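You operate a simulated robot arm through the tools that you are given. There is no shell and no other tool. Be economical: measure what you need, move in short steps, check, and stop when the job is done.

The job below is to be done with a simulated robot arm. You get a single attempt, and the scene is never put back.

JOB
Earth and test the mat, then lay the logged spare card on it.
Fine: EARTH link made, TEST key pressed once; the fault card names the spare, which comes from the CARDS drawer; shut it again.

The check looks at the end state, three seconds after you hand in, the way a careful person would. Anything else that was tipped, shoved, dropped, spilled or broken makes it a failure.

ROBOT AND FRAMES
A 7-joint arm with a two-finger parallel gripper, fixed in place. Base frame: the origin is at the foot of the arm, x ahead of it, y to its left, z up. Units: cm, degrees, N and s.
With the tool pointing down near the work surface it reaches from about 10 to 86 cm from the base axis. Its first joint turns from -115.0 to 115.0 degrees. Payload 3.91 kg.
The TCP is the grasp point between the finger pads, 3 cm short of the fingertips. In the tool frame z runs along the fingers and y along their closing line. Largest opening 11 cm; finger width 2, thickness 1; the body of the gripper, 4.8 by 11.2 cm, starts 5.5 cm behind the TCP.
Orientation is told as [roll, pitch, yaw] about the base's x, y, z axes, in that order, counted from this pose: with the fingers straight down and closing along the base's y, the tool's x points along the base's -x, its y along +y and its z along -z.

CONTROLS
- The arm moves only by the tool jog_arm. Its argument "steps" is a list that holds one entry, the list of rows, each a list of 7 numbers: the shift along the tool's x, y, z in cm, then the turn, a rotation vector about the tool's x, y, z in rad, then the opening, from 0 (shut) to 1 (fully open). In form: [[[tx, ty, tz, wx, wy, wz, hand], ...]]. A call has 1 to 20 rows; each row is the pose to reach, as a shift and turn from the pose commanded when the call began, along the tool's axes at that moment. A row lasts 0.2 s, in which the tool goes at most 5 cm and 8.6 degrees; a call with a longer step from one row to the next is refused whole, and so is a gripper value outside its range. Where a pose cannot be reached the arm comes as near as it can. A force on the tool above 50 N (or 10 N above the force at the start of the call, whichever is more), or a blocked arm, ends the call early, and 0.2 s more pass. The fingers move at their own pace (about 15.3 cm/s each) and stop on an object; they squeeze with about 43 N. The grip force told is the motor's: it shows also when the fingers shut on nothing. Time passes only in rows, and 0.2 s behind the last, so rows that repeat a pose let the fingers close. It gives the time, the measured TCP pose, the force on the tool (base axes), the opening and the grip force at its end, in the units of the frame above (readings bear some noise).
- Cameras (640 x 400 px; columns grow to the right, rows downward): "scene" is now at [21.11, 16.17, 147.09]; the picture's right is [-0.54, -0.84, 0.00], its down [-0.60, 0.38, -0.70] and it looks along [0.59, -0.38, -0.72] (base axes); focal length 231 px, centre (320, 200). "wrist" rides on the gripper at [7.2, 1.7, -10.3] in the tool frame; the picture's right is [-0.23, 0.97, 0.00], its down [-0.76, -0.18, -0.62] and it looks along [-0.61, -0.14, 0.78] (tool axes); focal length 222 px, centre (320, 200). There is no depth. A picture from a camera that has moved, and an enlarged one, comes with that camera's place and axes in the base frame and with its lens.
- camera(camera): a new picture of that camera. No time passes.
- slide_trunk(by): slides the trunk up (or, below 0, down) by that many cm; the arm and the scene camera ride with it, the base frame stays. It gives what a move gives, with no picture.
- pan_tilt(pan, tilt): turns the head with the scene camera to pan (to the left, within 80 degrees either way) and tilt (down, from -29 to 69), counted from straight ahead of the robot. It gives what a move gives.
- close_up(camera, box): a new picture of the part [left, top, right, bottom] of that camera's present view, enlarged. No time passes.
- sign_off(): hands the job in; it is judged then, once.

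Go step by step. Nothing tells you positions but the pictures and the camera data: compare them with the known pose of the tool, close in by small moves and look again before you grip or let go. The budget is 120 turns and 68 pictures, counting those below and the enlarged ones. Unless the task says otherwise, let go and move clear before handing in, and close with one line.

The tools are called after ">>>" as name(argument=value, ...) on one line, values as JSON. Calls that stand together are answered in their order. jog_arm: Moves the arm, as the interface text tells. Its arguments: {"type":"object","properties":{"steps":{"type":"array"}},"required":["steps"]} The other tools are called the same way: slide_trunk (by) slides the trunk up or down; pan_tilt (pan, tilt) turns the head that bears the scene camera; camera (camera) takes a picture; close_up (camera, box) takes an enlarged picture of a part of a camera's view; sign_off () hands the job in.

At the start:

```text
t: 0.0
tool_pos: [63.56, -19.84, 118.97]
orientation: [0.1, -0.1, 0.0]
wrist_force: [0.6, -0.2, -0.4]
width: 11.02
finger_force: 0.1
trunk travel left (down, up): [-82.5, 16.5]
head pan, tilt: [-32.5, 45.7]
```

scene: 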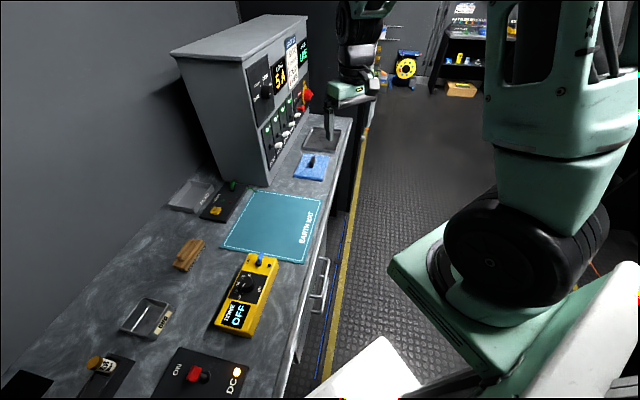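
wrist: 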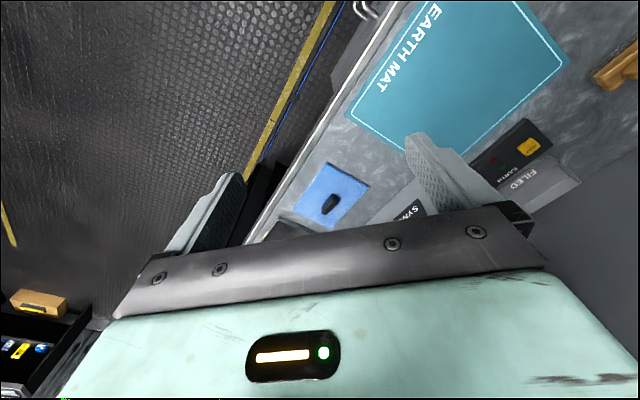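

I see a bench with a grey rack, a teal EARTH MAT, a yellow meter, some trays and a drawer handle under the bench edge. I'll look at the details first.

>>> close_up(camera="scene", box=[160, 170, 340, 282])

>>> close_up(camera="scene", box=[230, 20, 350, 170])

>>> close_up(camera="scene", box=[80, 240, 340, 400])

```text
3.56 times, centred on (250, 226) of scene
camera zoom: at [21.11, 16.17, 147.09], right [-0.54, -0.84, 0.0], down [-0.6, 0.38, -0.7], along [0.59, -0.38, -0.72], focal length 821 px, centre (569, 108)
```

zoom: 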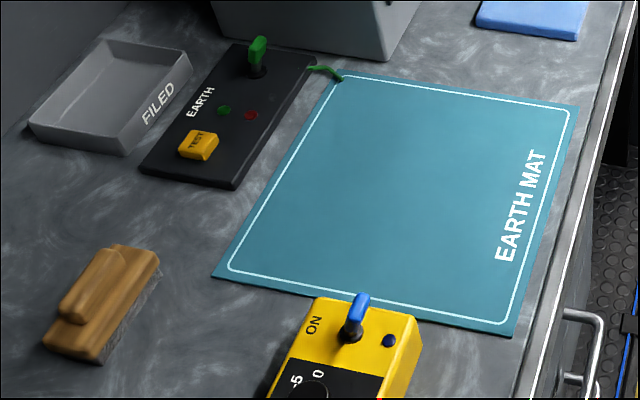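

```text
2.67 times, centred on (290, 95) of scene
camera zoom: at [21.11, 16.17, 147.09], right [-0.54, -0.84, 0.0], down [-0.6, 0.38, -0.7], along [0.59, -0.38, -0.72], focal length 616 px, centre (400, 480)
```

zoom: 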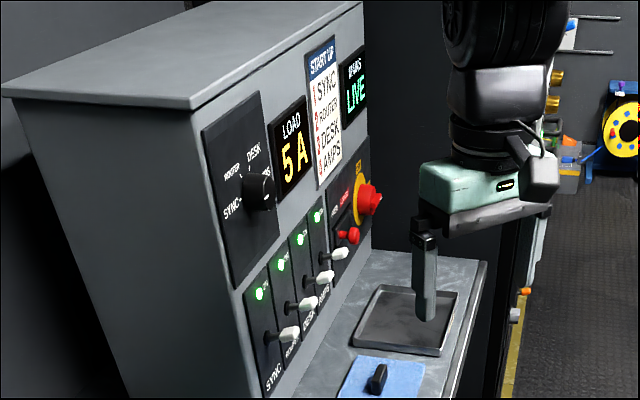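

```text
2.46 times, centred on (210, 320) of scene
camera zoom: at [21.11, 16.17, 147.09], right [-0.54, -0.84, 0.0], down [-0.6, 0.38, -0.7], along [0.59, -0.38, -0.72], focal length 568 px, centre (591, -95)
```

zoom: 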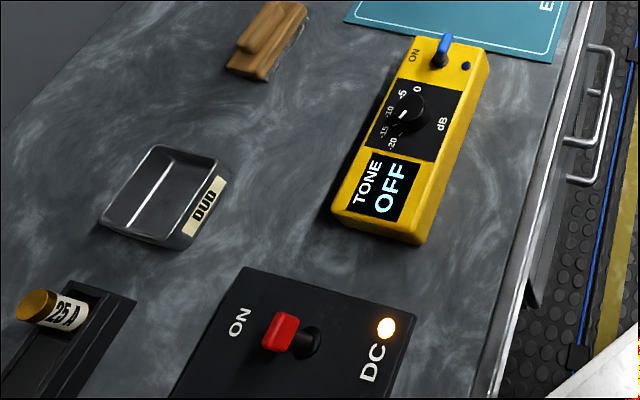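

The EARTH panel has a green lever and a yellow TEST key, and drawer handles are on the bench front. Next I look around for the fault card.

>>> pan_tilt(pan=25, tilt=45)

>>> camera(camera="scene")

>>> pan_tilt(pan=0, tilt=20)

>>> camera(camera="scene")

>>> pan_tilt(pan=-60, tilt=30)

>>> camera(camera="scene")

```text
t: 1.3
tool_pos: [63.58, -19.81, 118.77]
orientation: [0.0, 0.0, 0.0]
wrist_force: [0.7, 0.1, -0.7]
width: 10.98
finger_force: 0.1
trunk travel left (down, up): [-82.5, 16.5]
head pan, tilt: [25.0, 45.0]
```

```text
62 pictures are left
camera scene: at [21.67, 23.94, 147.19], right [0.42, -0.91, 0.0], down [-0.64, -0.3, -0.71], along [0.64, 0.3, -0.71], focal length 231 px, centre (320, 200)
```

scene: 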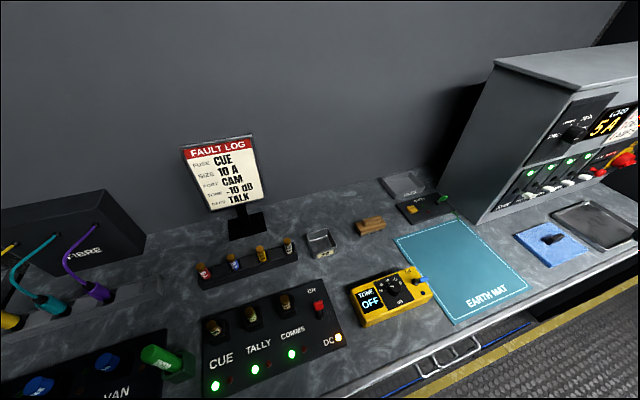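

```text
t: 2.2
tool_pos: [63.68, -19.83, 118.98]
orientation: [-0.1, 0.0, 0.0]
wrist_force: [0.1, 0.2, 0.8]
width: 10.99
finger_force: 0.0
trunk travel left (down, up): [-82.5, 16.5]
head pan, tilt: [0.0, 20.0]
```

```text
61 pictures are left
camera scene: at [23.61, 20.52, 151.05], right [0.0, -1.0, 0.0], down [-0.34, 0.0, -0.94], along [0.94, 0.0, -0.34], focal length 231 px, centre (320, 200)
```

scene: 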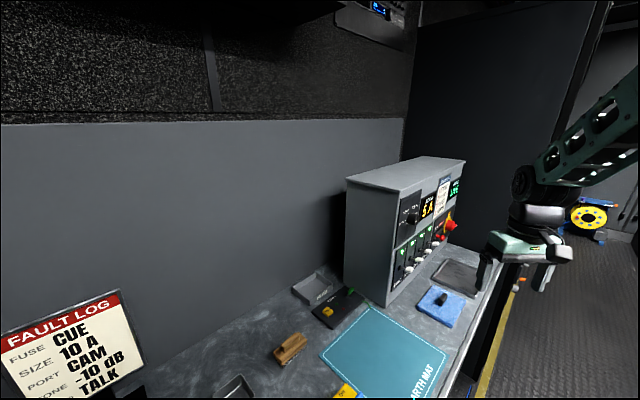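

```text
t: 3.5
tool_pos: [63.56, -19.82, 118.96]
orientation: [-0.1, 0.0, 0.0]
wrist_force: [0.1, 0.3, -0.4]
width: 10.99
finger_force: 0.0
trunk travel left (down, up): [-82.5, 16.5]
head pan, tilt: [-60.0, 30.0]
```

```text
60 pictures are left
camera scene: at [18.83, 12.68, 149.45], right [-0.87, -0.5, 0.0], down [-0.25, 0.43, -0.87], along [0.43, -0.75, -0.5], focal length 231 px, centre (320, 200)
```

scene: 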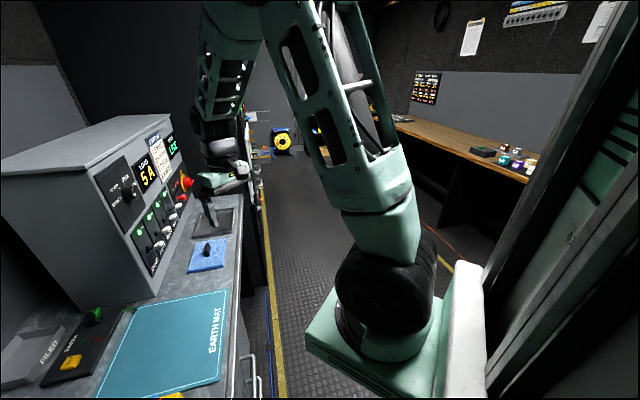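

The FAULT LOG card stands at the back left of the bench. I'll zoom in on it and on the mat, panel and drawer area.

>>> pan_tilt(pan=15, tilt=55)

>>> camera(camera="scene")

```text
t: 4.9
tool_pos: [63.61, -19.91, 118.99]
orientation: [0.1, 0.0, 0.0]
wrist_force: [-0.1, 0.3, 0.4]
width: 11.0
finger_force: 0.0
trunk travel left (down, up): [-82.5, 16.5]
head pan, tilt: [15.0, 55.0]
```

```text
59 pictures are left
camera scene: at [21.27, 22.38, 145.85], right [0.26, -0.97, 0.0], down [-0.79, -0.21, -0.57], along [0.55, 0.15, -0.82], focal length 231 px, centre (320, 200)
```

scene: 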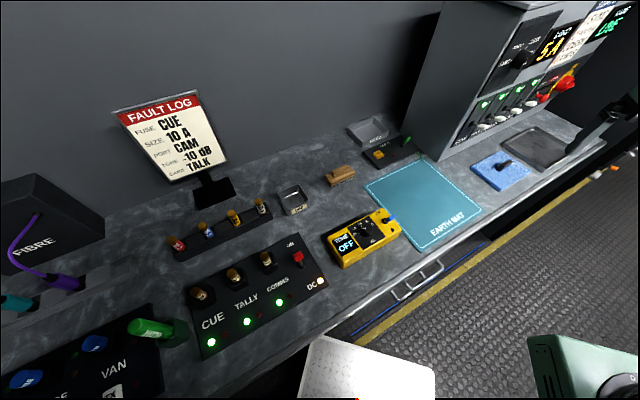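

>>> close_up(camera="scene", box=[100, 80, 240, 190])

>>> close_up(camera="scene", box=[320, 110, 500, 222])

>>> close_up(camera="scene", box=[340, 220, 500, 320])

```text
3.64 times, centred on (170, 135) of scene
camera zoom: at [21.27, 22.38, 145.85], right [0.26, -0.97, 0.0], down [-0.79, -0.21, -0.57], along [0.55, 0.15, -0.82], focal length 839 px, centre (866, 436)
```

zoom: 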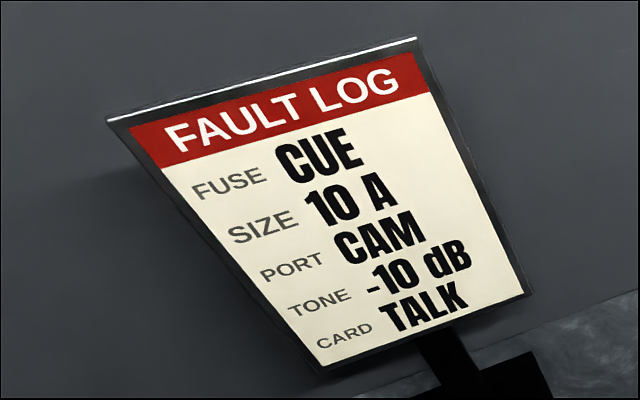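

```text
3.56 times, centred on (410, 166) of scene
camera zoom: at [21.27, 22.38, 145.85], right [0.26, -0.97, 0.0], down [-0.79, -0.21, -0.57], along [0.55, 0.15, -0.82], focal length 821 px, centre (0, 321)
```

zoom: 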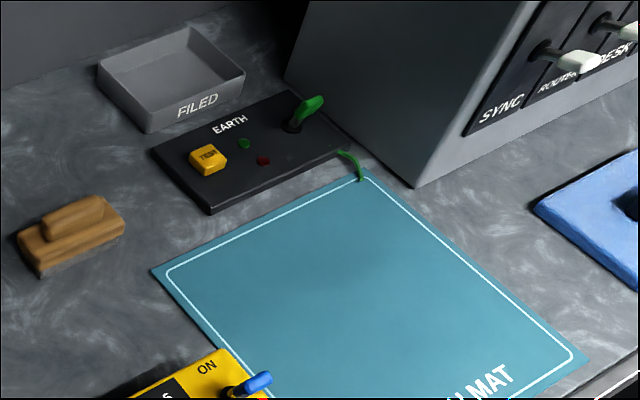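

```text
4.00 times, centred on (420, 270) of scene
camera zoom: at [21.27, 22.38, 145.85], right [0.26, -0.97, 0.0], down [-0.79, -0.21, -0.57], along [0.55, 0.15, -0.82], focal length 923 px, centre (-80, -80)
```

zoom: 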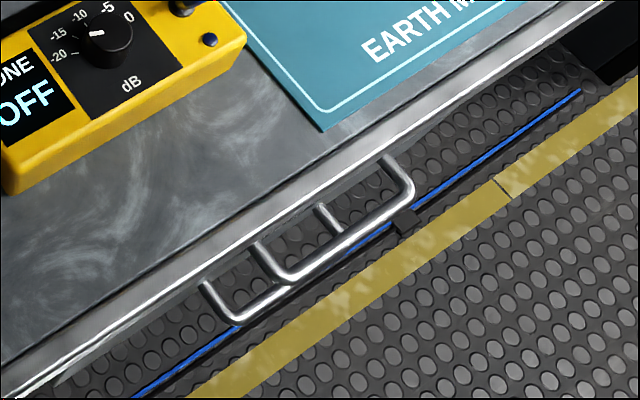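

The log names the TALK card. Triangulating the mat corners from the two views puts the bench top nearer z≈86 than 68, so I'll move the hand over the mat for a second look before trusting either.

>>> jog_arm(steps=[[[-1, 4.5, 0, 0, 0, 0, 1], [-2, 9, 0, 0, 0, 0, 1], [-3, 13.5, 0, 0, 0, 0, 1], [-4, 18, 0, 0, 0, 0, 1], [-4.5, 22, 0, 0, 0, 0, 1], [-4.5, 22, 0, 0, 0, 0, 1]]])

>>> camera(camera="wrist")

>>> camera(camera="scene")

```text
t: 6.3
tool_pos: [68.06, 2.31, 118.77]
orientation: [0.0, -0.1, -0.1]
wrist_force: [0.1, 0.1, 0.0]
width: 11.0
finger_force: 0.2
trunk travel left (down, up): [-82.5, 16.5]
head pan, tilt: [15.0, 55.0]
```

```text
55 pictures are left
camera wrist: at [60.87, 4.04, 129.06], right [0.23, 0.97, 0.0], down [0.76, -0.18, 0.62], along [0.61, -0.14, -0.78], focal length 222 px, centre (320, 200)
```

wrist: 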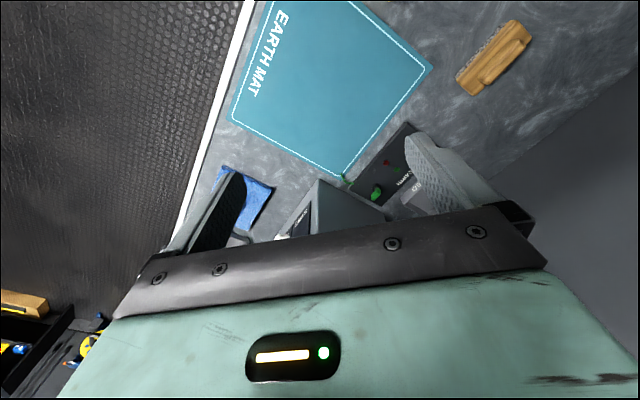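

```text
54 pictures are left
camera scene: at [21.26, 22.39, 145.84], right [0.26, -0.97, 0.0], down [-0.79, -0.21, -0.57], along [0.55, 0.15, -0.82], focal length 231 px, centre (320, 200)
```

scene: 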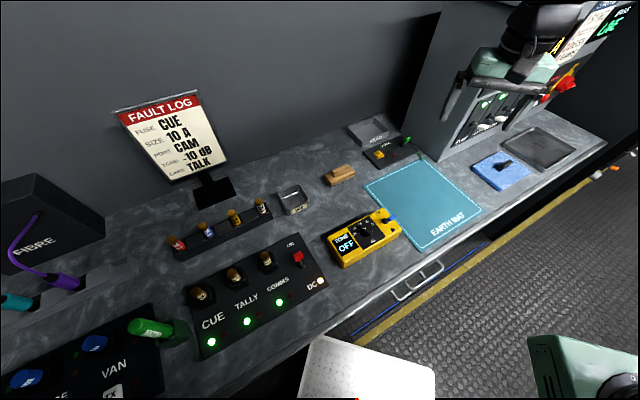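

The second triangulation again puts the bench top at z≈86–87. That makes the mat centre about (70.5, 3), the EARTH lever about (92, 9) and the TEST key about (85, 18). I'll turn the hand 45° to match the bench and look at the panel more closely.

>>> jog_arm(steps=[[[-1.7, 1.7, 1, 0, 0, 0.13, 1], [-3.4, 3.4, 2, 0, 0, 0.26, 1], [-5.1, 5.1, 3, 0, 0, 0.39, 1], [-6.8, 6.8, 4, 0, 0, 0.52, 1], [-8.5, 8.5, 5, 0, 0, 0.65, 1], [-10.2, 10.2, 6, 0, 0, 0.7854, 1], [-12, 11.7, 6.8, 0, 0, 0.7854, 1], [-12, 11.7, 6.8, 0, 0, 0.7854, 1]]])

>>> camera(camera="wrist")

```text
t: 8.1
tool_pos: [80.14, 13.86, 112.27]
orientation: [0.0, 0.0, -45.0]
wrist_force: [0.3, -0.2, 0.5]
width: 11.03
finger_force: 0.0
trunk travel left (down, up): [-82.5, 16.5]
head pan, tilt: [15.0, 55.0]
```

```text
53 pictures are left
camera wrist: at [76.24, 20.28, 122.48], right [0.85, 0.53, 0.0], down [0.41, -0.66, 0.62], along [0.33, -0.53, -0.78], focal length 222 px, centre (320, 200)
```

wrist: 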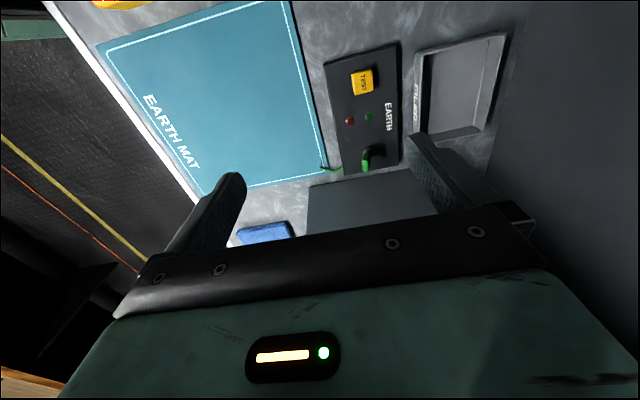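

>>> close_up(camera="wrist", box=[300, 30, 460, 190])

```text
2.50 times, centred on (380, 110) of wrist
camera zoom: at [76.24, 20.28, 122.48], right [0.85, 0.53, 0.0], down [0.41, -0.66, 0.62], along [0.33, -0.53, -0.78], focal length 555 px, centre (170, 425)
```

zoom: 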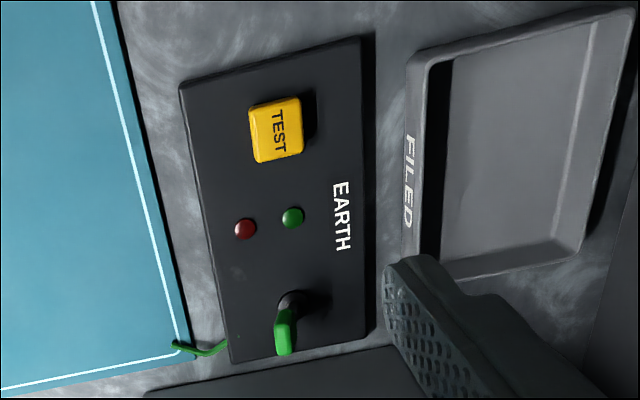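

The lever leans toward the front of the bench, so it has to be pushed back (+n, as on the lit DC panel). I'll shut the fingers, tilt the hand slightly and approach above the front side of the lever to test the reach.

>>> jog_arm(steps=[[[-2, 0.3, 1, 0, -0.08, 0, 0], [-4, 0.6, 2, 0, -0.16, 0, 0], [-6, 0.9, 4, 0, -0.24, 0, 0], [-8, 1.2, 5.5, 0, -0.32, 0, 0], [-9.5, 1.4, 7, 0, -0.35, 0, 0], [-10.9, 1.5, 8.3, 0, -0.35, 0, 0], [-10.9, 1.5, 8.3, 0, -0.35, 0, 0]]])

>>> camera(camera="wrist")

>>> pan_tilt(pan=-10, tilt=42)

>>> camera(camera="scene")

```text
t: 9.7
tool_pos: [88.76, 7.27, 103.84]
orientation: [0.0, -20.1, -45.0]
wrist_force: [-0.3, -0.3, 0.3]
width: 0.0
finger_force: 38.0
trunk travel left (down, up): [-82.5, 16.5]
head pan, tilt: [15.0, 55.0]
```

```text
51 pictures are left
camera wrist: at [82.74, 15.79, 111.06], right [0.84, 0.54, 0.08], down [0.23, -0.48, 0.85], along [0.49, -0.69, -0.53], focal length 222 px, centre (320, 200)
```

wrist: 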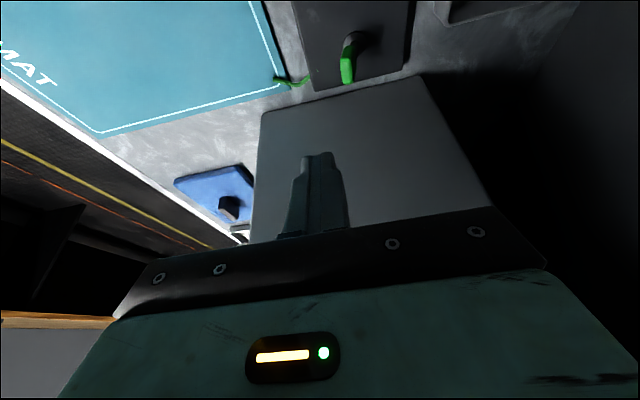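

```text
t: 10.6
tool_pos: [88.87, 7.31, 103.92]
orientation: [-0.1, -19.9, -45.0]
wrist_force: [-0.7, 0.3, -0.1]
width: 0.0
finger_force: 37.3
trunk travel left (down, up): [-82.5, 16.5]
head pan, tilt: [-10.0, 42.0]
```

```text
50 pictures are left
camera scene: at [22.54, 19.07, 147.61], right [-0.17, -0.98, 0.0], down [-0.66, 0.12, -0.74], along [0.73, -0.13, -0.67], focal length 231 px, centre (320, 200)
```

scene: 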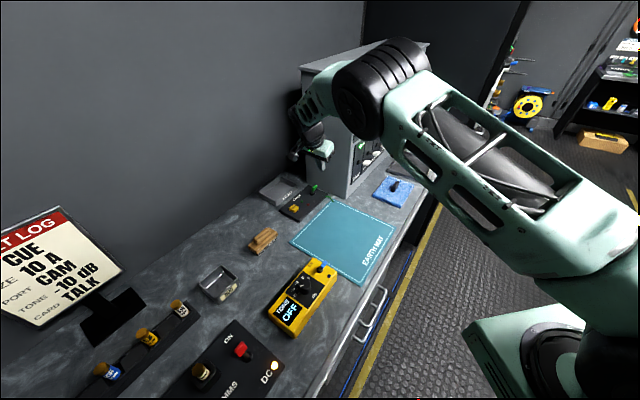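

The spot is reachable. I'll zoom in on the lever to settle which way it leans.

>>> close_up(camera="wrist", box=[270, 0, 430, 100])

>>> close_up(camera="scene", box=[270, 165, 350, 225])

```text
4.00 times, centred on (350, 50) of wrist
camera zoom: at [82.73, 15.79, 111.08], right [0.84, 0.54, 0.08], down [0.23, -0.48, 0.85], along [0.49, -0.69, -0.53], focal length 888 px, centre (200, 800)
```

zoom: 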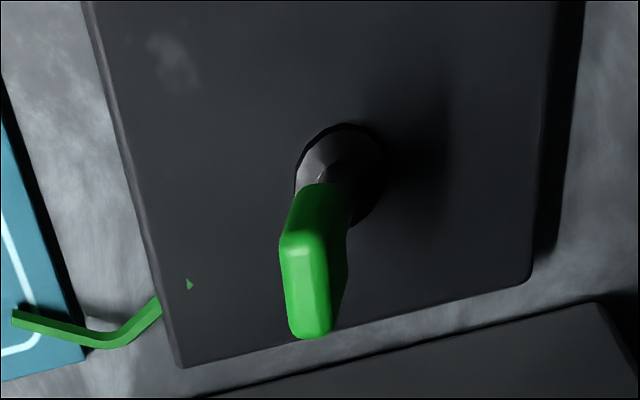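

```text
6.67 times, centred on (310, 195) of scene
camera zoom: at [22.54, 19.07, 147.61], right [-0.17, -0.98, 0.0], down [-0.66, 0.12, -0.74], along [0.73, -0.13, -0.67], focal length 1539 px, centre (387, 233)
```

zoom: 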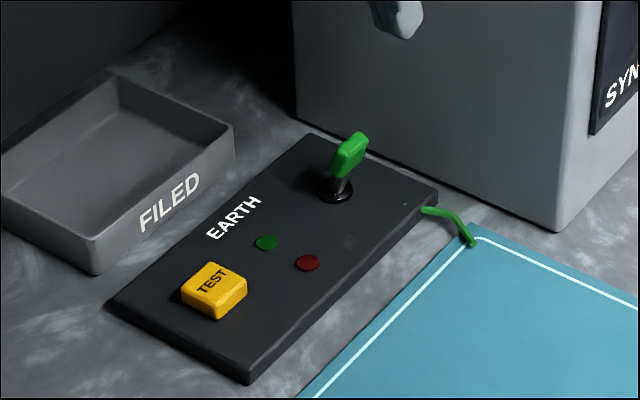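

The lever tip is near (91.8, 8.7, 92.4) and leans mainly to the front. I'll lower the shut fingers just in front of it.

>>> jog_arm(steps=[[[1, 0.1, 3, 0, 0, 0, 0], [2, 0.2, 6, 0, 0, 0, 0], [2.8, 0.2, 8.4, 0, 0, 0, 0], [3.2, 0.2, 9.5, 0, 0, 0, 0], [3.5, 0.2, 10.3, 0, 0, 0, 0], [3.5, 0.2, 10.3, 0, 0, 0, 0]]])

>>> close_up(camera="scene", box=[270, 145, 370, 225])

>>> close_up(camera="wrist", box=[200, 0, 460, 200])

```text
t: 12.0
tool_pos: [89.16, 7.21, 92.95]
orientation: [0.1, -20.0, -44.9]
wrist_force: [-1.0, -0.2, -0.2]
width: 0.02
finger_force: 38.0
trunk travel left (down, up): [-82.5, 16.5]
head pan, tilt: [-10.0, 42.0]
```

```text
5.00 times, centred on (320, 185) of scene
camera zoom: at [22.54, 19.07, 147.62], right [-0.17, -0.98, 0.0], down [-0.66, 0.12, -0.74], along [0.73, -0.13, -0.67], focal length 1154 px, centre (320, 275)
```

zoom: 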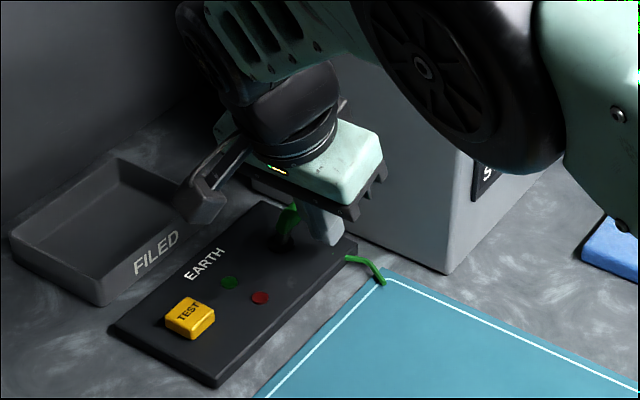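

```text
2.00 times, centred on (330, 100) of wrist
camera zoom: at [83.09, 15.72, 100.07], right [0.84, 0.54, 0.08], down [0.23, -0.48, 0.85], along [0.49, -0.69, -0.53], focal length 444 px, centre (300, 400)
```

zoom: 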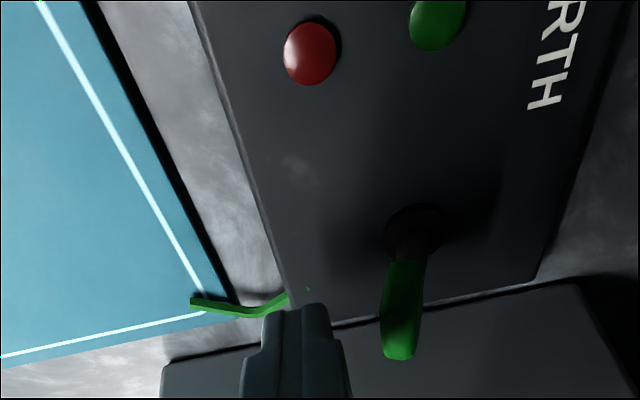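

The fingers sit level with and in front of the lever. Now I push it back along +n.

>>> jog_arm(steps=[[[0, 0.6, 0, 0, 0, 0, 0], [0, 1.2, 0, 0, 0, 0, 0], [0, 1.8, 0, 0, 0, 0, 0], [0, 2.4, 0, 0, 0, 0, 0], [0, 3.0, 0, 0, 0, 0, 0], [0, 3.6, 0, 0, 0, 0, 0], [0, 4.0, 0, 0, 0, 0, 0], [0, 4.0, 0, 0, 0, 0, 0]]])

>>> close_up(camera="wrist", box=[200, 0, 460, 200])

```text
t: 13.8
tool_pos: [91.73, 9.79, 93.07]
orientation: [-0.3, -20.0, -45.0]
wrist_force: [-22.5, -12.6, 5.9]
width: 0.0
finger_force: 38.3
trunk travel left (down, up): [-82.5, 16.5]
head pan, tilt: [-10.0, 42.0]
```

```text
2.00 times, centred on (330, 100) of wrist
camera zoom: at [85.8, 18.37, 100.15], right [0.84, 0.54, 0.07], down [0.23, -0.48, 0.85], along [0.49, -0.7, -0.53], focal length 444 px, centre (300, 400)
```

zoom: 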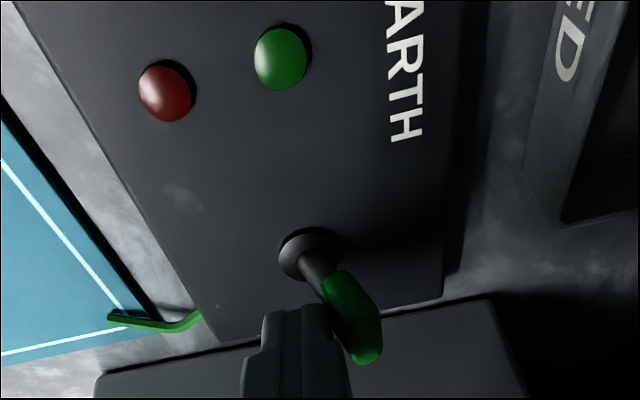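

The lever now leans to the back. I'll back off, rise and check that it stays.

>>> jog_arm(steps=[[[0, -1.5, 0, 0, 0, 0, 0], [0, -3, 0, 0, 0, 0, 0], [-1.4, -3, -4, 0, 0, 0, 0], [-2.8, -3, -8, 0, 0, 0, 0], [-2.8, -3, -8, 0, 0, 0, 0]]])

>>> close_up(camera="wrist", box=[240, 0, 500, 160])

```text
t: 15.0
tool_pos: [89.71, 7.84, 101.72]
orientation: [0.1, -20.1, -44.9]
wrist_force: [0.2, -0.5, 0.7]
width: 0.0
finger_force: 37.4
trunk travel left (down, up): [-82.5, 16.5]
head pan, tilt: [-10.0, 42.0]
```

```text
2.46 times, centred on (370, 80) of wrist
camera zoom: at [83.57, 16.42, 108.69], right [0.84, 0.54, 0.08], down [0.23, -0.48, 0.85], along [0.49, -0.69, -0.53], focal length 547 px, centre (197, 495)
```

zoom: 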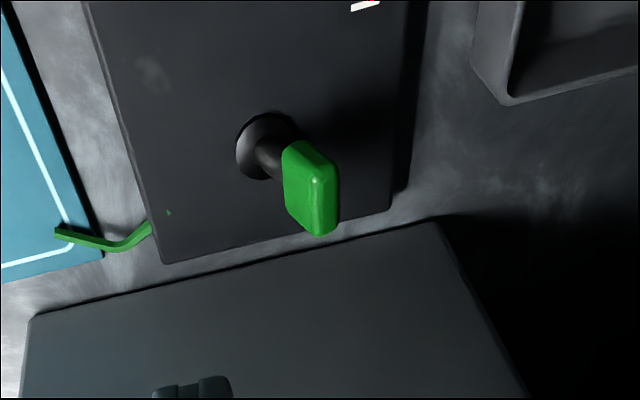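

The link is latched to the back. Next I move over the TEST key at about (84.5, 18.05), top z≈88.7.

>>> jog_arm(steps=[[[3.4, 1.2, -1.2, 0, 0, 0, 0], [6.8, 2.4, -2.5, 0, 0, 0, 0], [10.25, 3.5, -3.73, 0, 0, 0, 0], [11.4, 3.5, -0.6, 0, 0, 0, 0], [12.54, 3.5, 2.57, 0, 0, 0, 0], [12.54, 3.5, 2.57, 0, 0, 0, 0]]])

>>> close_up(camera="wrist", box=[200, 0, 460, 200])

>>> close_up(camera="scene", box=[250, 145, 350, 225])

```text
t: 16.4
tool_pos: [84.52, 17.93, 94.8]
orientation: [0.1, -20.0, -45.0]
wrist_force: [-0.1, 0.4, 0.7]
width: 0.04
finger_force: 37.2
trunk travel left (down, up): [-82.5, 16.5]
head pan, tilt: [-10.0, 42.0]
```

```text
2.00 times, centred on (330, 100) of wrist
camera zoom: at [78.35, 26.53, 101.97], right [0.84, 0.54, 0.08], down [0.23, -0.48, 0.85], along [0.49, -0.69, -0.53], focal length 444 px, centre (300, 400)
```

zoom: 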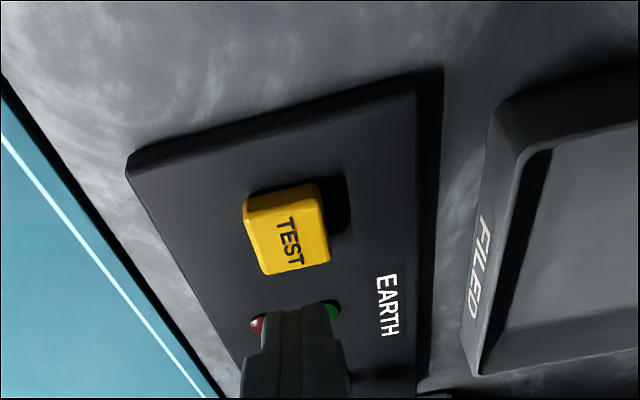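

```text
5.00 times, centred on (300, 185) of scene
camera zoom: at [22.53, 19.07, 147.62], right [-0.17, -0.98, 0.0], down [-0.66, 0.12, -0.74], along [0.73, -0.13, -0.67], focal length 1154 px, centre (420, 275)
```

zoom: 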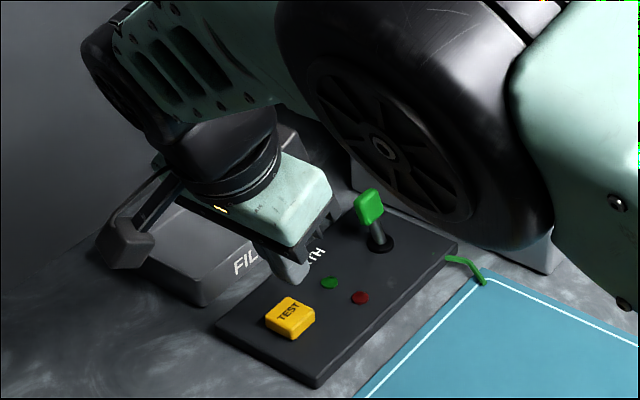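

The fingertip is above the key's near-rack part, about 3 cm over it. I'll shift 0.6 cm and press straight down slowly, once.

>>> jog_arm(steps=[[[0.56, 0.1, -0.2, 0, 0, 0, 0], [0.9, 0.1, 0.74, 0, 0, 0, 0], [1.25, 0.1, 1.68, 0, 0, 0, 0], [1.45, 0.1, 2.24, 0, 0, 0, 0], [1.59, 0.1, 2.62, 0, 0, 0, 0], [1.66, 0.1, 2.81, 0, 0, 0, 0], [1.73, 0.1, 3.0, 0, 0, 0, 0], [1.8, 0.1, 3.18, 0, 0, 0, 0], [1.86, 0.1, 3.37, 0, 0, 0, 0]]])

>>> close_up(camera="wrist", box=[200, 0, 460, 200])

```text
t: 18.4
tool_pos: [84.14, 18.63, 91.05]
orientation: [0.2, -20.1, -44.9]
wrist_force: [-4.1, -3.5, 17.0]
width: 0.01
finger_force: 37.8
trunk travel left (down, up): [-82.5, 16.5]
head pan, tilt: [-10.0, 42.0]
```

```text
2.00 times, centred on (330, 100) of wrist
camera zoom: at [78.11, 27.15, 98.29], right [0.84, 0.54, 0.08], down [0.23, -0.48, 0.85], along [0.49, -0.69, -0.53], focal length 444 px, centre (300, 400)
```

zoom: 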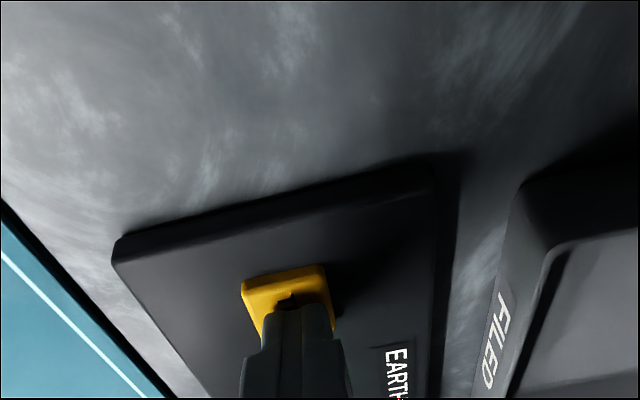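

The key is being pressed at 17 N. I'll check the LEDs from the scene camera before releasing.

>>> close_up(camera="scene", box=[250, 145, 350, 225])

```text
5.00 times, centred on (300, 185) of scene
camera zoom: at [22.44, 19.03, 147.66], right [-0.17, -0.98, 0.0], down [-0.66, 0.12, -0.74], along [0.73, -0.13, -0.67], focal length 1154 px, centre (420, 275)
```

zoom: 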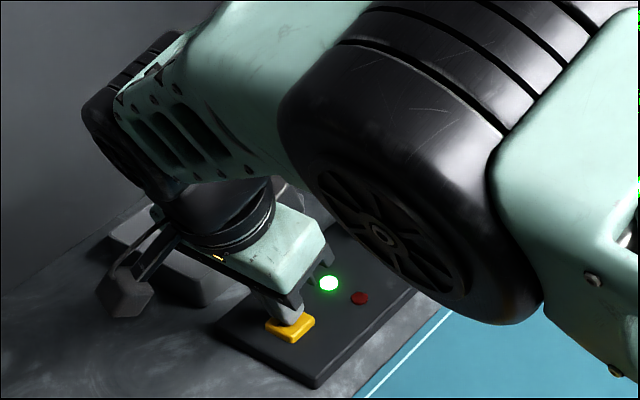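

The green LED lit, so the test is done. I rise straight up, then inspect the drawers.

>>> jog_arm(steps=[[[-1.36, 0, -3.76, 0, 0, 0, 0], [-2.7, 0, -7.5, 0, 0, 0, 0], [-4.1, 0, -11.3, 0, 0, 0, 0], [-5.5, 0, -15, 0, 0, 0, 0], [-5.5, 0, -15, 0, 0, 0, 0]]])

>>> pan_tilt(pan=-30, tilt=60)

>>> camera(camera="scene")

```text
t: 19.6
tool_pos: [84.01, 18.32, 106.8]
orientation: [-0.1, -20.1, -44.9]
wrist_force: [0.2, 0.8, -0.1]
width: 0.0
finger_force: 37.7
trunk travel left (down, up): [-82.5, 16.5]
head pan, tilt: [-10.0, 42.0]
```

```text
t: 20.4
tool_pos: [84.12, 18.4, 106.84]
orientation: [0.0, -20.0, -45.0]
wrist_force: [-0.9, 0.1, 0.3]
width: 0.01
finger_force: 37.8
trunk travel left (down, up): [-82.5, 16.5]
head pan, tilt: [-30.0, 60.0]
```

```text
39 pictures are left
camera scene: at [20.08, 17.19, 145.24], right [-0.5, -0.87, 0.0], down [-0.75, 0.43, -0.5], along [0.43, -0.25, -0.87], focal length 231 px, centre (320, 200)
```

scene: 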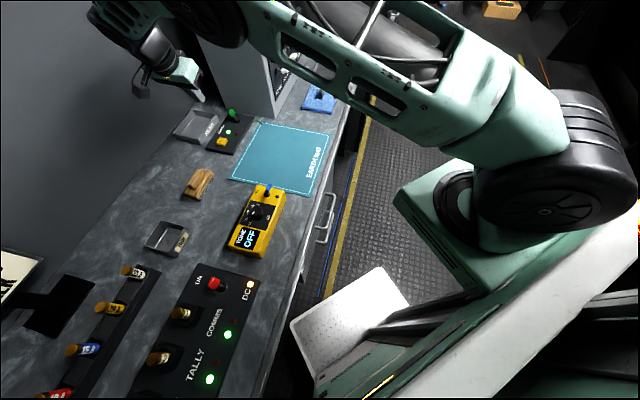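

The green LED stays lit. Next I retract over the bench to the front edge near e≈35, n≈28, levelling the tool on the way.

>>> jog_arm(steps=[[[1.0, -4.4, -0.5, 0, 0.035, 0, 0], [2.0, -8.8, -1, 0, 0.07, 0, 0], [3, -13.2, -1.4, 0, 0.105, 0, 0], [4, -17.6, -1.9, 0, 0.14, 0, 0], [5, -22, -2.4, 0, 0.175, 0, 0], [6, -26.4, -2.8, 0, 0.21, 0, 0], [7, -30.8, -3.3, 0, 0.245, 0, 0], [8, -35.2, -3.8, 0, 0.28, 0, 0], [9, -39.6, -4.3, 0, 0.315, 0, 0], [10.1, -44.2, -4.74, 0, 0.349, 0, 0], [10.1, -44.2, -4.74, 0, 0.349, 0, 0]]])

```text
t: 22.9
tool_pos: [48.59, -3.81, 108.63]
orientation: [-0.1, -0.1, -45.0]
wrist_force: [0.5, -0.2, 0.2]
width: 0.0
finger_force: 37.5
out of reach, approached as far as the arm can: row 10, 11
trunk travel left (down, up): [-82.5, 16.5]
head pan, tilt: [-30.0, 60.0]
```

The arm folds up at this height. I'll raise the trunk so that the front of the bench sits lower relative to the shoulder, then look.

>>> slide_trunk(by=15)

>>> camera(camera="scene")

>>> camera(camera="wrist")

```text
t: 24.6
tool_pos: [48.68, -3.94, 123.55]
orientation: [-0.2, 0.0, -45.1]
wrist_force: [-0.4, -0.7, -0.4]
width: 0.0
finger_force: 37.5
trunk travel left (down, up): [-97.5, 1.5]
head pan, tilt: [-30.0, 60.0]
```

```text
38 pictures are left
camera scene: at [20.08, 17.18, 160.24], right [-0.5, -0.87, 0.0], down [-0.75, 0.43, -0.5], along [0.43, -0.25, -0.87], focal length 231 px, centre (320, 200)
```

scene: 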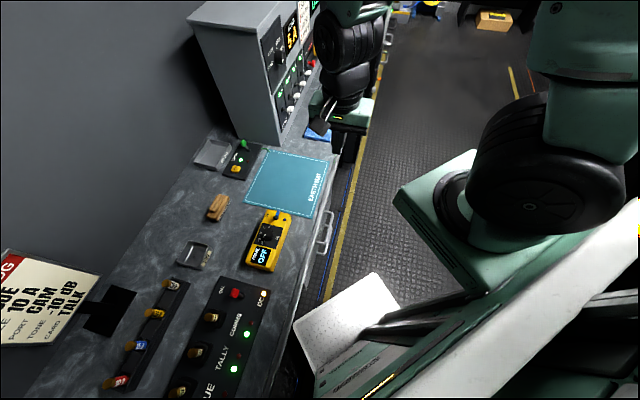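

```text
37 pictures are left
camera wrist: at [44.81, 2.53, 133.78], right [0.85, 0.53, 0.0], down [0.41, -0.66, 0.62], along [0.33, -0.53, -0.78], focal length 222 px, centre (320, 200)
```

wrist: 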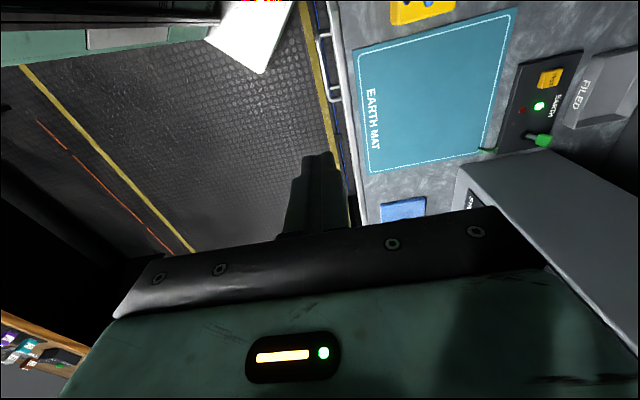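

I'll lower the hand in front of the bench while tilting the fingers 45° toward it.

>>> jog_arm(steps=[[[-0.4, -1.6, 2.6, -0.11, 0, 0, 0], [-0.8, -3.2, 5.2, -0.22, 0, 0, 0], [-1.2, -4.8, 7.8, -0.33, 0, 0, 0], [-1.6, -6.4, 10.4, -0.45, 0, 0, 0], [-2, -8, 13, -0.56, 0, 0, 0], [-2.4, -9.6, 16, -0.67, 0, 0, 0], [-2.8, -9.6, 18.5, -0.785, 0, 0, 0], [-2.8, -9.6, 18.5, -0.785, 0, 0, 0]]])

>>> camera(camera="wrist")

```text
t: 26.4
tool_pos: [45.07, -13.63, 103.36]
orientation: [45.1, 0.0, -45.0]
wrist_force: [-0.6, -0.8, 0.7]
width: 0.0
finger_force: 37.8
out of reach, approached as far as the arm can: row 1, 2, 3, 4, 5, 6, 7, 8
trunk travel left (down, up): [-97.5, 1.5]
head pan, tilt: [-30.0, 60.0]
```

```text
36 pictures are left
camera wrist: at [35.73, -12.85, 111.8], right [0.65, 0.33, 0.69], down [0.14, -0.94, 0.31], along [0.75, -0.11, -0.65], focal length 222 px, centre (320, 200)
```

wrist: 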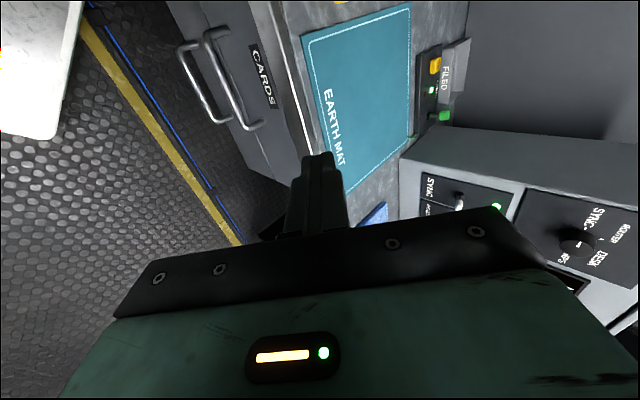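

The upper drawer carries the CARDS label. I'll zoom in to locate its handle accurately.

>>> close_up(camera="wrist", box=[160, 0, 320, 140])

>>> close_up(camera="scene", box=[270, 180, 370, 280])

```text
2.86 times, centred on (240, 70) of wrist
camera zoom: at [35.73, -12.85, 111.8], right [0.65, 0.33, 0.69], down [0.14, -0.94, 0.31], along [0.75, -0.11, -0.65], focal length 635 px, centre (549, 571)
```

zoom: 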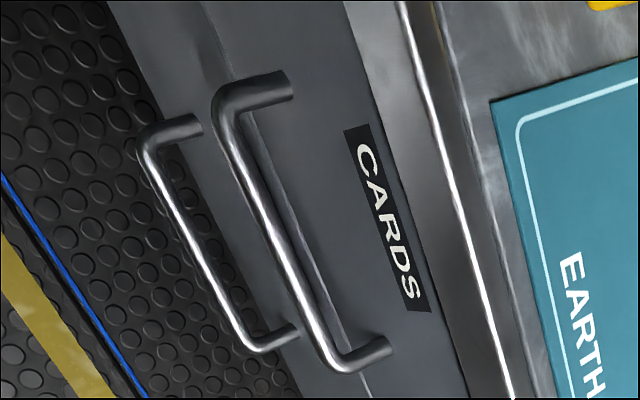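

```text
4.00 times, centred on (320, 230) of scene
camera zoom: at [20.06, 17.16, 160.24], right [-0.5, -0.87, 0.0], down [-0.75, 0.43, -0.5], along [0.43, -0.25, -0.87], focal length 923 px, centre (320, 80)
```

zoom: 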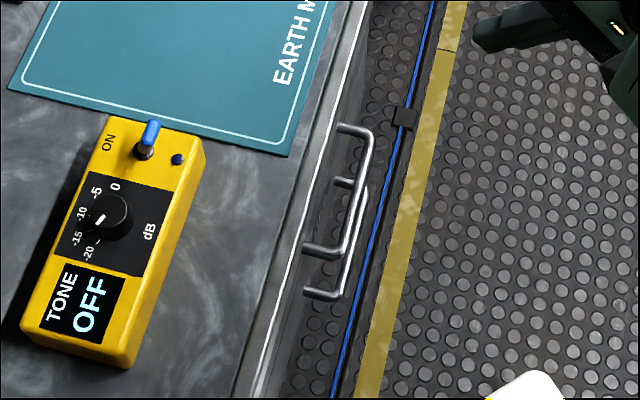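

The CARDS handle bar centre is about (50.4, −4.5, 73.4), running along the bench, and the drawer front is 3.4 cm behind it. I'll descend in the aisle to a pre-grasp with a small finger opening.

>>> jog_arm(steps=[[[0.5, -2.6, 2.86, 0, 0, 0, 0.24], [1.1, -5.2, 5.7, 0, 0, 0, 0.24], [1.6, -7.9, 8.57, 0, 0, 0, 0.24], [2.2, -10.5, 11.4, 0, 0, 0, 0.24], [2.7, -13.15, 14.28, 0, 0, 0, 0.24], [2.7, -13.15, 14.28, 0, 0, 0, 0.24]]])

>>> camera(camera="wrist")

```text
t: 27.8
tool_pos: [43.56, -11.2, 83.97]
orientation: [44.9, 0.1, -44.9]
wrist_force: [0.5, 0.4, 0.2]
width: 2.63
finger_force: 0.1
trunk travel left (down, up): [-97.5, 1.5]
head pan, tilt: [-30.0, 60.0]
```

```text
33 pictures are left
camera wrist: at [34.19, -10.37, 92.32], right [0.65, 0.33, 0.69], down [0.14, -0.94, 0.32], along [0.75, -0.11, -0.65], focal length 222 px, centre (320, 200)
```

wrist: 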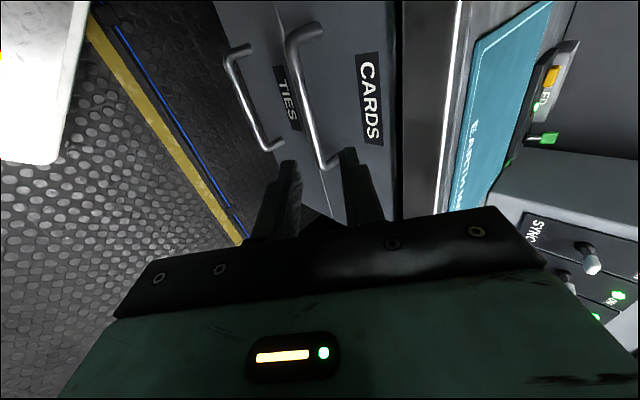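

The handle is right where I expected. I'll move to about 4.5 cm short of the bar and check the alignment.

>>> jog_arm(steps=[[[0, -0.3, 3.4, 0, 0, 0, 0.28], [0, -0.7, 6.8, 0, 0, 0, 0.28], [0, -0.99, 10.0, 0, 0, 0, 0.28], [0, -0.99, 10.0, 0, 0, 0, 0.28]]])

>>> close_up(camera="wrist", box=[200, 0, 460, 200])

>>> close_up(camera="scene", box=[270, 180, 390, 280])

```text
t: 28.8
tool_pos: [50.25, -14.34, 77.03]
orientation: [42.9, -5.1, -49.6]
wrist_force: [0.4, -0.1, 0.2]
width: 3.09
finger_force: 0.0
trunk travel left (down, up): [-97.5, 1.5]
head pan, tilt: [-30.0, 60.0]
```

```text
2.00 times, centred on (330, 100) of wrist
camera zoom: at [40.71, -11.98, 84.9], right [0.65, 0.33, 0.68], down [0.05, -0.91, 0.4], along [0.76, -0.23, -0.61], focal length 444 px, centre (300, 400)
```

zoom: 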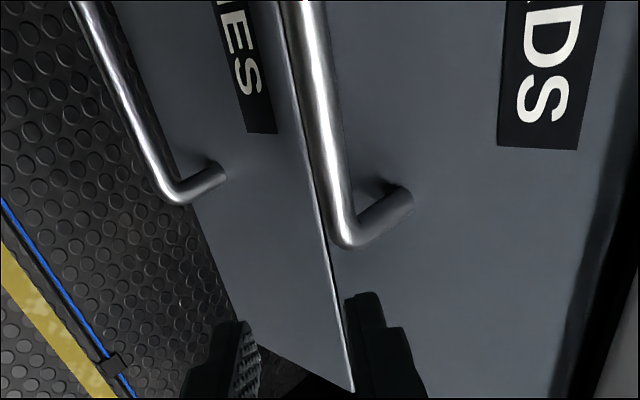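

```text
4.00 times, centred on (330, 230) of scene
camera zoom: at [20.07, 17.17, 160.24], right [-0.5, -0.87, 0.0], down [-0.75, 0.43, -0.5], along [0.43, -0.25, -0.87], focal length 923 px, centre (280, 80)
```

zoom: 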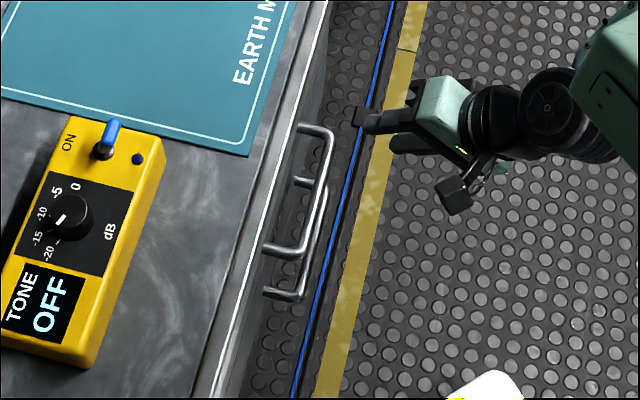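

The arm has not reached the commanded pose (off by about 7 cm along the bench and tilted), perhaps still settling. I'll hold and re-read.

>>> jog_arm(steps=[[[0, 0, 0, 0, 0, 0, 0.28], [0, 0, 0, 0, 0, 0, 0.28], [0, 0, 0, 0, 0, 0, 0.28]]])

```text
t: 29.6
tool_pos: [50.44, -14.1, 77.06]
orientation: [42.8, -5.3, -48.6]
wrist_force: [0.2, 0.1, 0.2]
width: 3.07
finger_force: 0.0
trunk travel left (down, up): [-97.5, 1.5]
head pan, tilt: [-30.0, 60.0]
```

The arm is stuck at some joint limit. I'll back off and try another orientation: yaw +45, so the camera is on the aisle side facing the drawer and shut fingers act as a hook behind the bar.

>>> jog_arm(steps=[[[0, 0, -3, 0, 0, 0, 0], [0, 0, -6, 0, 0, 0, 0], [0, 0, -9, 0, 0, 0, 0], [0, 2, -9, 0.13, 0, 0, 0], [0, 4, -9, 0.26, 0, 0, 0], [0, 5, -9, 0.39, 0, 0, 0], [0, 6, -9, 0.52, 0, 0, 0], [0, 6, -9, 0.65, 0, 0, 0], [0, 6, -9, 0.785, 0, 0, 0], [0, 6, -9, 0.785, 0, 0, 0]]])

```text
t: 31.8
tool_pos: [46.52, -8.02, 86.86]
orientation: [-0.1, 0.0, -45.0]
wrist_force: [-0.7, 0.5, 0.5]
width: 0.0
finger_force: 38.0
trunk travel left (down, up): [-97.5, 1.5]
head pan, tilt: [-30.0, 60.0]
```

Recovered, with the tool straight down. Now I turn it 90° at this height, a little further from the bench.

>>> jog_arm(steps=[[[0, -1, -1, 0, 0, -0.13, 0], [0, -2, -2, 0, 0, -0.26, 0], [0, -3, -3, 0, 0, -0.39, 0], [0, -4, -3, 0, 0, -0.52, 0], [0, -5, -3, 0, 0, -0.65, 0], [0, -5, -3, 0, 0, -0.78, 0], [0, -5, -3, 0, 0, -0.91, 0], [0, -5, -3, 0, 0, -1.04, 0], [0, -5, -3, 0, 0, -1.17, 0], [0, -5, -3, 0, 0, -1.3, 0], [0, -5, -3, 0, 0, -1.43, 0], [0, -5, -3, 0, 0, -1.571, 0], [0, -5, -3, 0, 0, -1.571, 0]]])

```text
t: 34.6
tool_pos: [43.03, -11.56, 89.85]
orientation: [0.1, 0.1, 45.2]
wrist_force: [0.2, 0.2, 0.4]
width: 0.01
finger_force: 37.8
trunk travel left (down, up): [-97.5, 1.5]
head pan, tilt: [-30.0, 60.0]
```

The hook would be too thick for the gap, so I'll go back to yaw −45 with a 45° tilt and use the trunk to bring the arm down instead, since that pose worked at z≈84.

>>> jog_arm(steps=[[[0, 0, 0, 0, 0, 0.13, 0.28], [0, 0, 0, 0, 0, 0.26, 0.28], [0, 0, 0, 0, 0, 0.39, 0.28], [0, 0, 0, 0, 0, 0.52, 0.28], [0, 0, 0, 0, 0, 0.65, 0.28], [0, 0, 0, 0, 0, 0.78, 0.28], [0, 0, 0, 0, 0, 0.91, 0.28], [0, 0, 0, 0, 0, 1.04, 0.28], [0, 0, 0, 0, 0, 1.17, 0.28], [0, 0, 0, 0, 0, 1.3, 0.28], [0, 0, 0, 0, 0, 1.43, 0.28], [0, 0, 0, 0, 0, 1.571, 0.28]]])

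>>> jog_arm(steps=[[[0, 0, 0, -0.13, 0, 0, 0.28], [0, 0, 0, -0.26, 0, 0, 0.28], [0, 0, 0, -0.39, 0, 0, 0.28], [0, 0, 0, -0.52, 0, 0, 0.28], [0, 0, 0, -0.65, 0, 0, 0.28], [0, 0, 0, -0.785, 0, 0, 0.28], [0, 0, 0, -0.785, 0, 0, 0.28]]])

>>> slide_trunk(by=-10)

```text
t: 37.2
tool_pos: [43.0, -11.56, 89.78]
orientation: [-0.2, -0.1, -45.2]
wrist_force: [1.2, 0.2, -0.3]
width: 3.07
finger_force: 0.0
trunk travel left (down, up): [-97.5, 1.5]
head pan, tilt: [-30.0, 60.0]
```

```text
t: 38.8
tool_pos: [42.99, -11.67, 89.83]
orientation: [45.0, -0.1, -45.0]
wrist_force: [-0.3, 0.4, -0.7]
width: 3.04
finger_force: 0.1
trunk travel left (down, up): [-97.5, 1.5]
head pan, tilt: [-30.0, 60.0]
```

```text
t: 40.1
tool_pos: [43.05, -11.46, 79.75]
orientation: [45.0, 0.0, -45.0]
wrist_force: [-0.2, -0.3, -0.5]
width: 3.07
finger_force: 0.0
trunk travel left (down, up): [-87.5, 11.5]
head pan, tilt: [-30.0, 60.0]
```

Good. Now the pre-grasp approach.

>>> jog_arm(steps=[[[0, 0.6, 2, 0, 0, 0, 0.28], [0, 1.3, 4, 0, 0, 0, 0.28], [0, 1.9, 5.8, 0, 0, 0, 0.28], [0, 2.44, 7.4, 0, 0, 0, 0.28], [0, 2.44, 7.4, 0, 0, 0, 0.28]]])

>>> close_up(camera="wrist", box=[200, 0, 460, 200])

>>> close_up(camera="scene", box=[270, 180, 390, 280])

```text
t: 41.3
tool_pos: [48.04, -6.71, 76.34]
orientation: [44.9, 0.0, -45.0]
wrist_force: [-1.6, 0.8, 0.2]
width: 3.07
finger_force: 0.1
trunk travel left (down, up): [-87.5, 11.5]
head pan, tilt: [-30.0, 60.0]
```

```text
2.00 times, centred on (330, 100) of wrist
camera zoom: at [38.57, -5.74, 84.69], right [0.65, 0.33, 0.69], down [0.14, -0.94, 0.32], along [0.75, -0.11, -0.65], focal length 444 px, centre (300, 400)
```

zoom: 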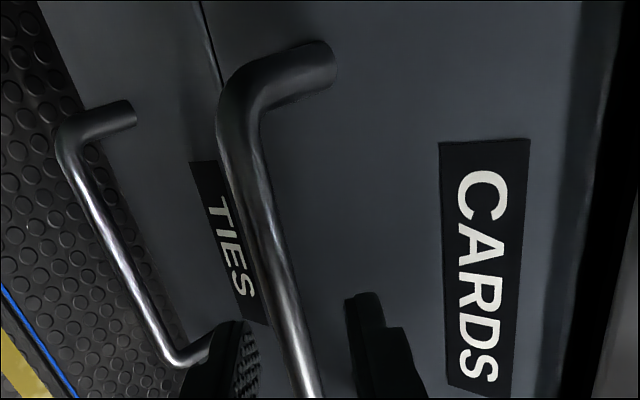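

```text
4.00 times, centred on (330, 230) of scene
camera zoom: at [20.07, 17.18, 150.24], right [-0.5, -0.87, 0.0], down [-0.75, 0.43, -0.5], along [0.43, -0.25, -0.87], focal length 923 px, centre (280, 80)
```

zoom: 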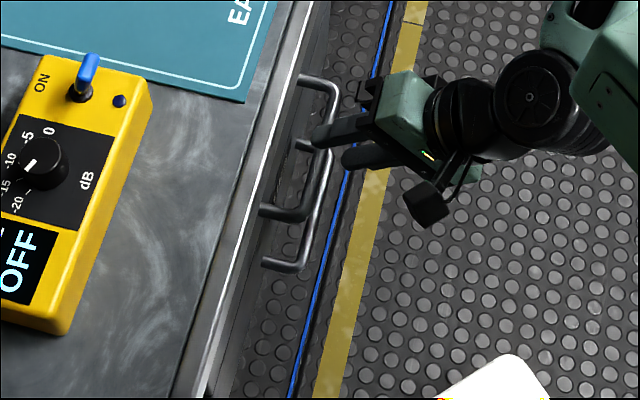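

Bar runs between the two fingers. I'll advance 2.8 cm along the fingers and close.

>>> jog_arm(steps=[[[0, 0, 1, 0, 0, 0, 0.28], [0, 0, 2, 0, 0, 0, 0.28], [0, 0, 2.8, 0, 0, 0, 0.28], [0, 0, 2.8, 0, 0, 0, 0.28], [0, 0, 2.8, 0, 0, 0, 0.0], [0, 0, 2.8, 0, 0, 0, 0.0], [0, 0, 2.8, 0, 0, 0, 0.0]]])

```text
t: 43.1
tool_pos: [48.99, -5.5, 73.95]
orientation: [44.2, 0.1, -44.9]
wrist_force: [-1.0, -0.7, -16.5]
width: 1.25
finger_force: 45.3
trunk travel left (down, up): [-87.5, 11.5]
head pan, tilt: [-30.0, 60.0]
stopped in row 7: the force on the tool passed its limit (the readings are from after the stop); the commanded pose is now the measured one
```

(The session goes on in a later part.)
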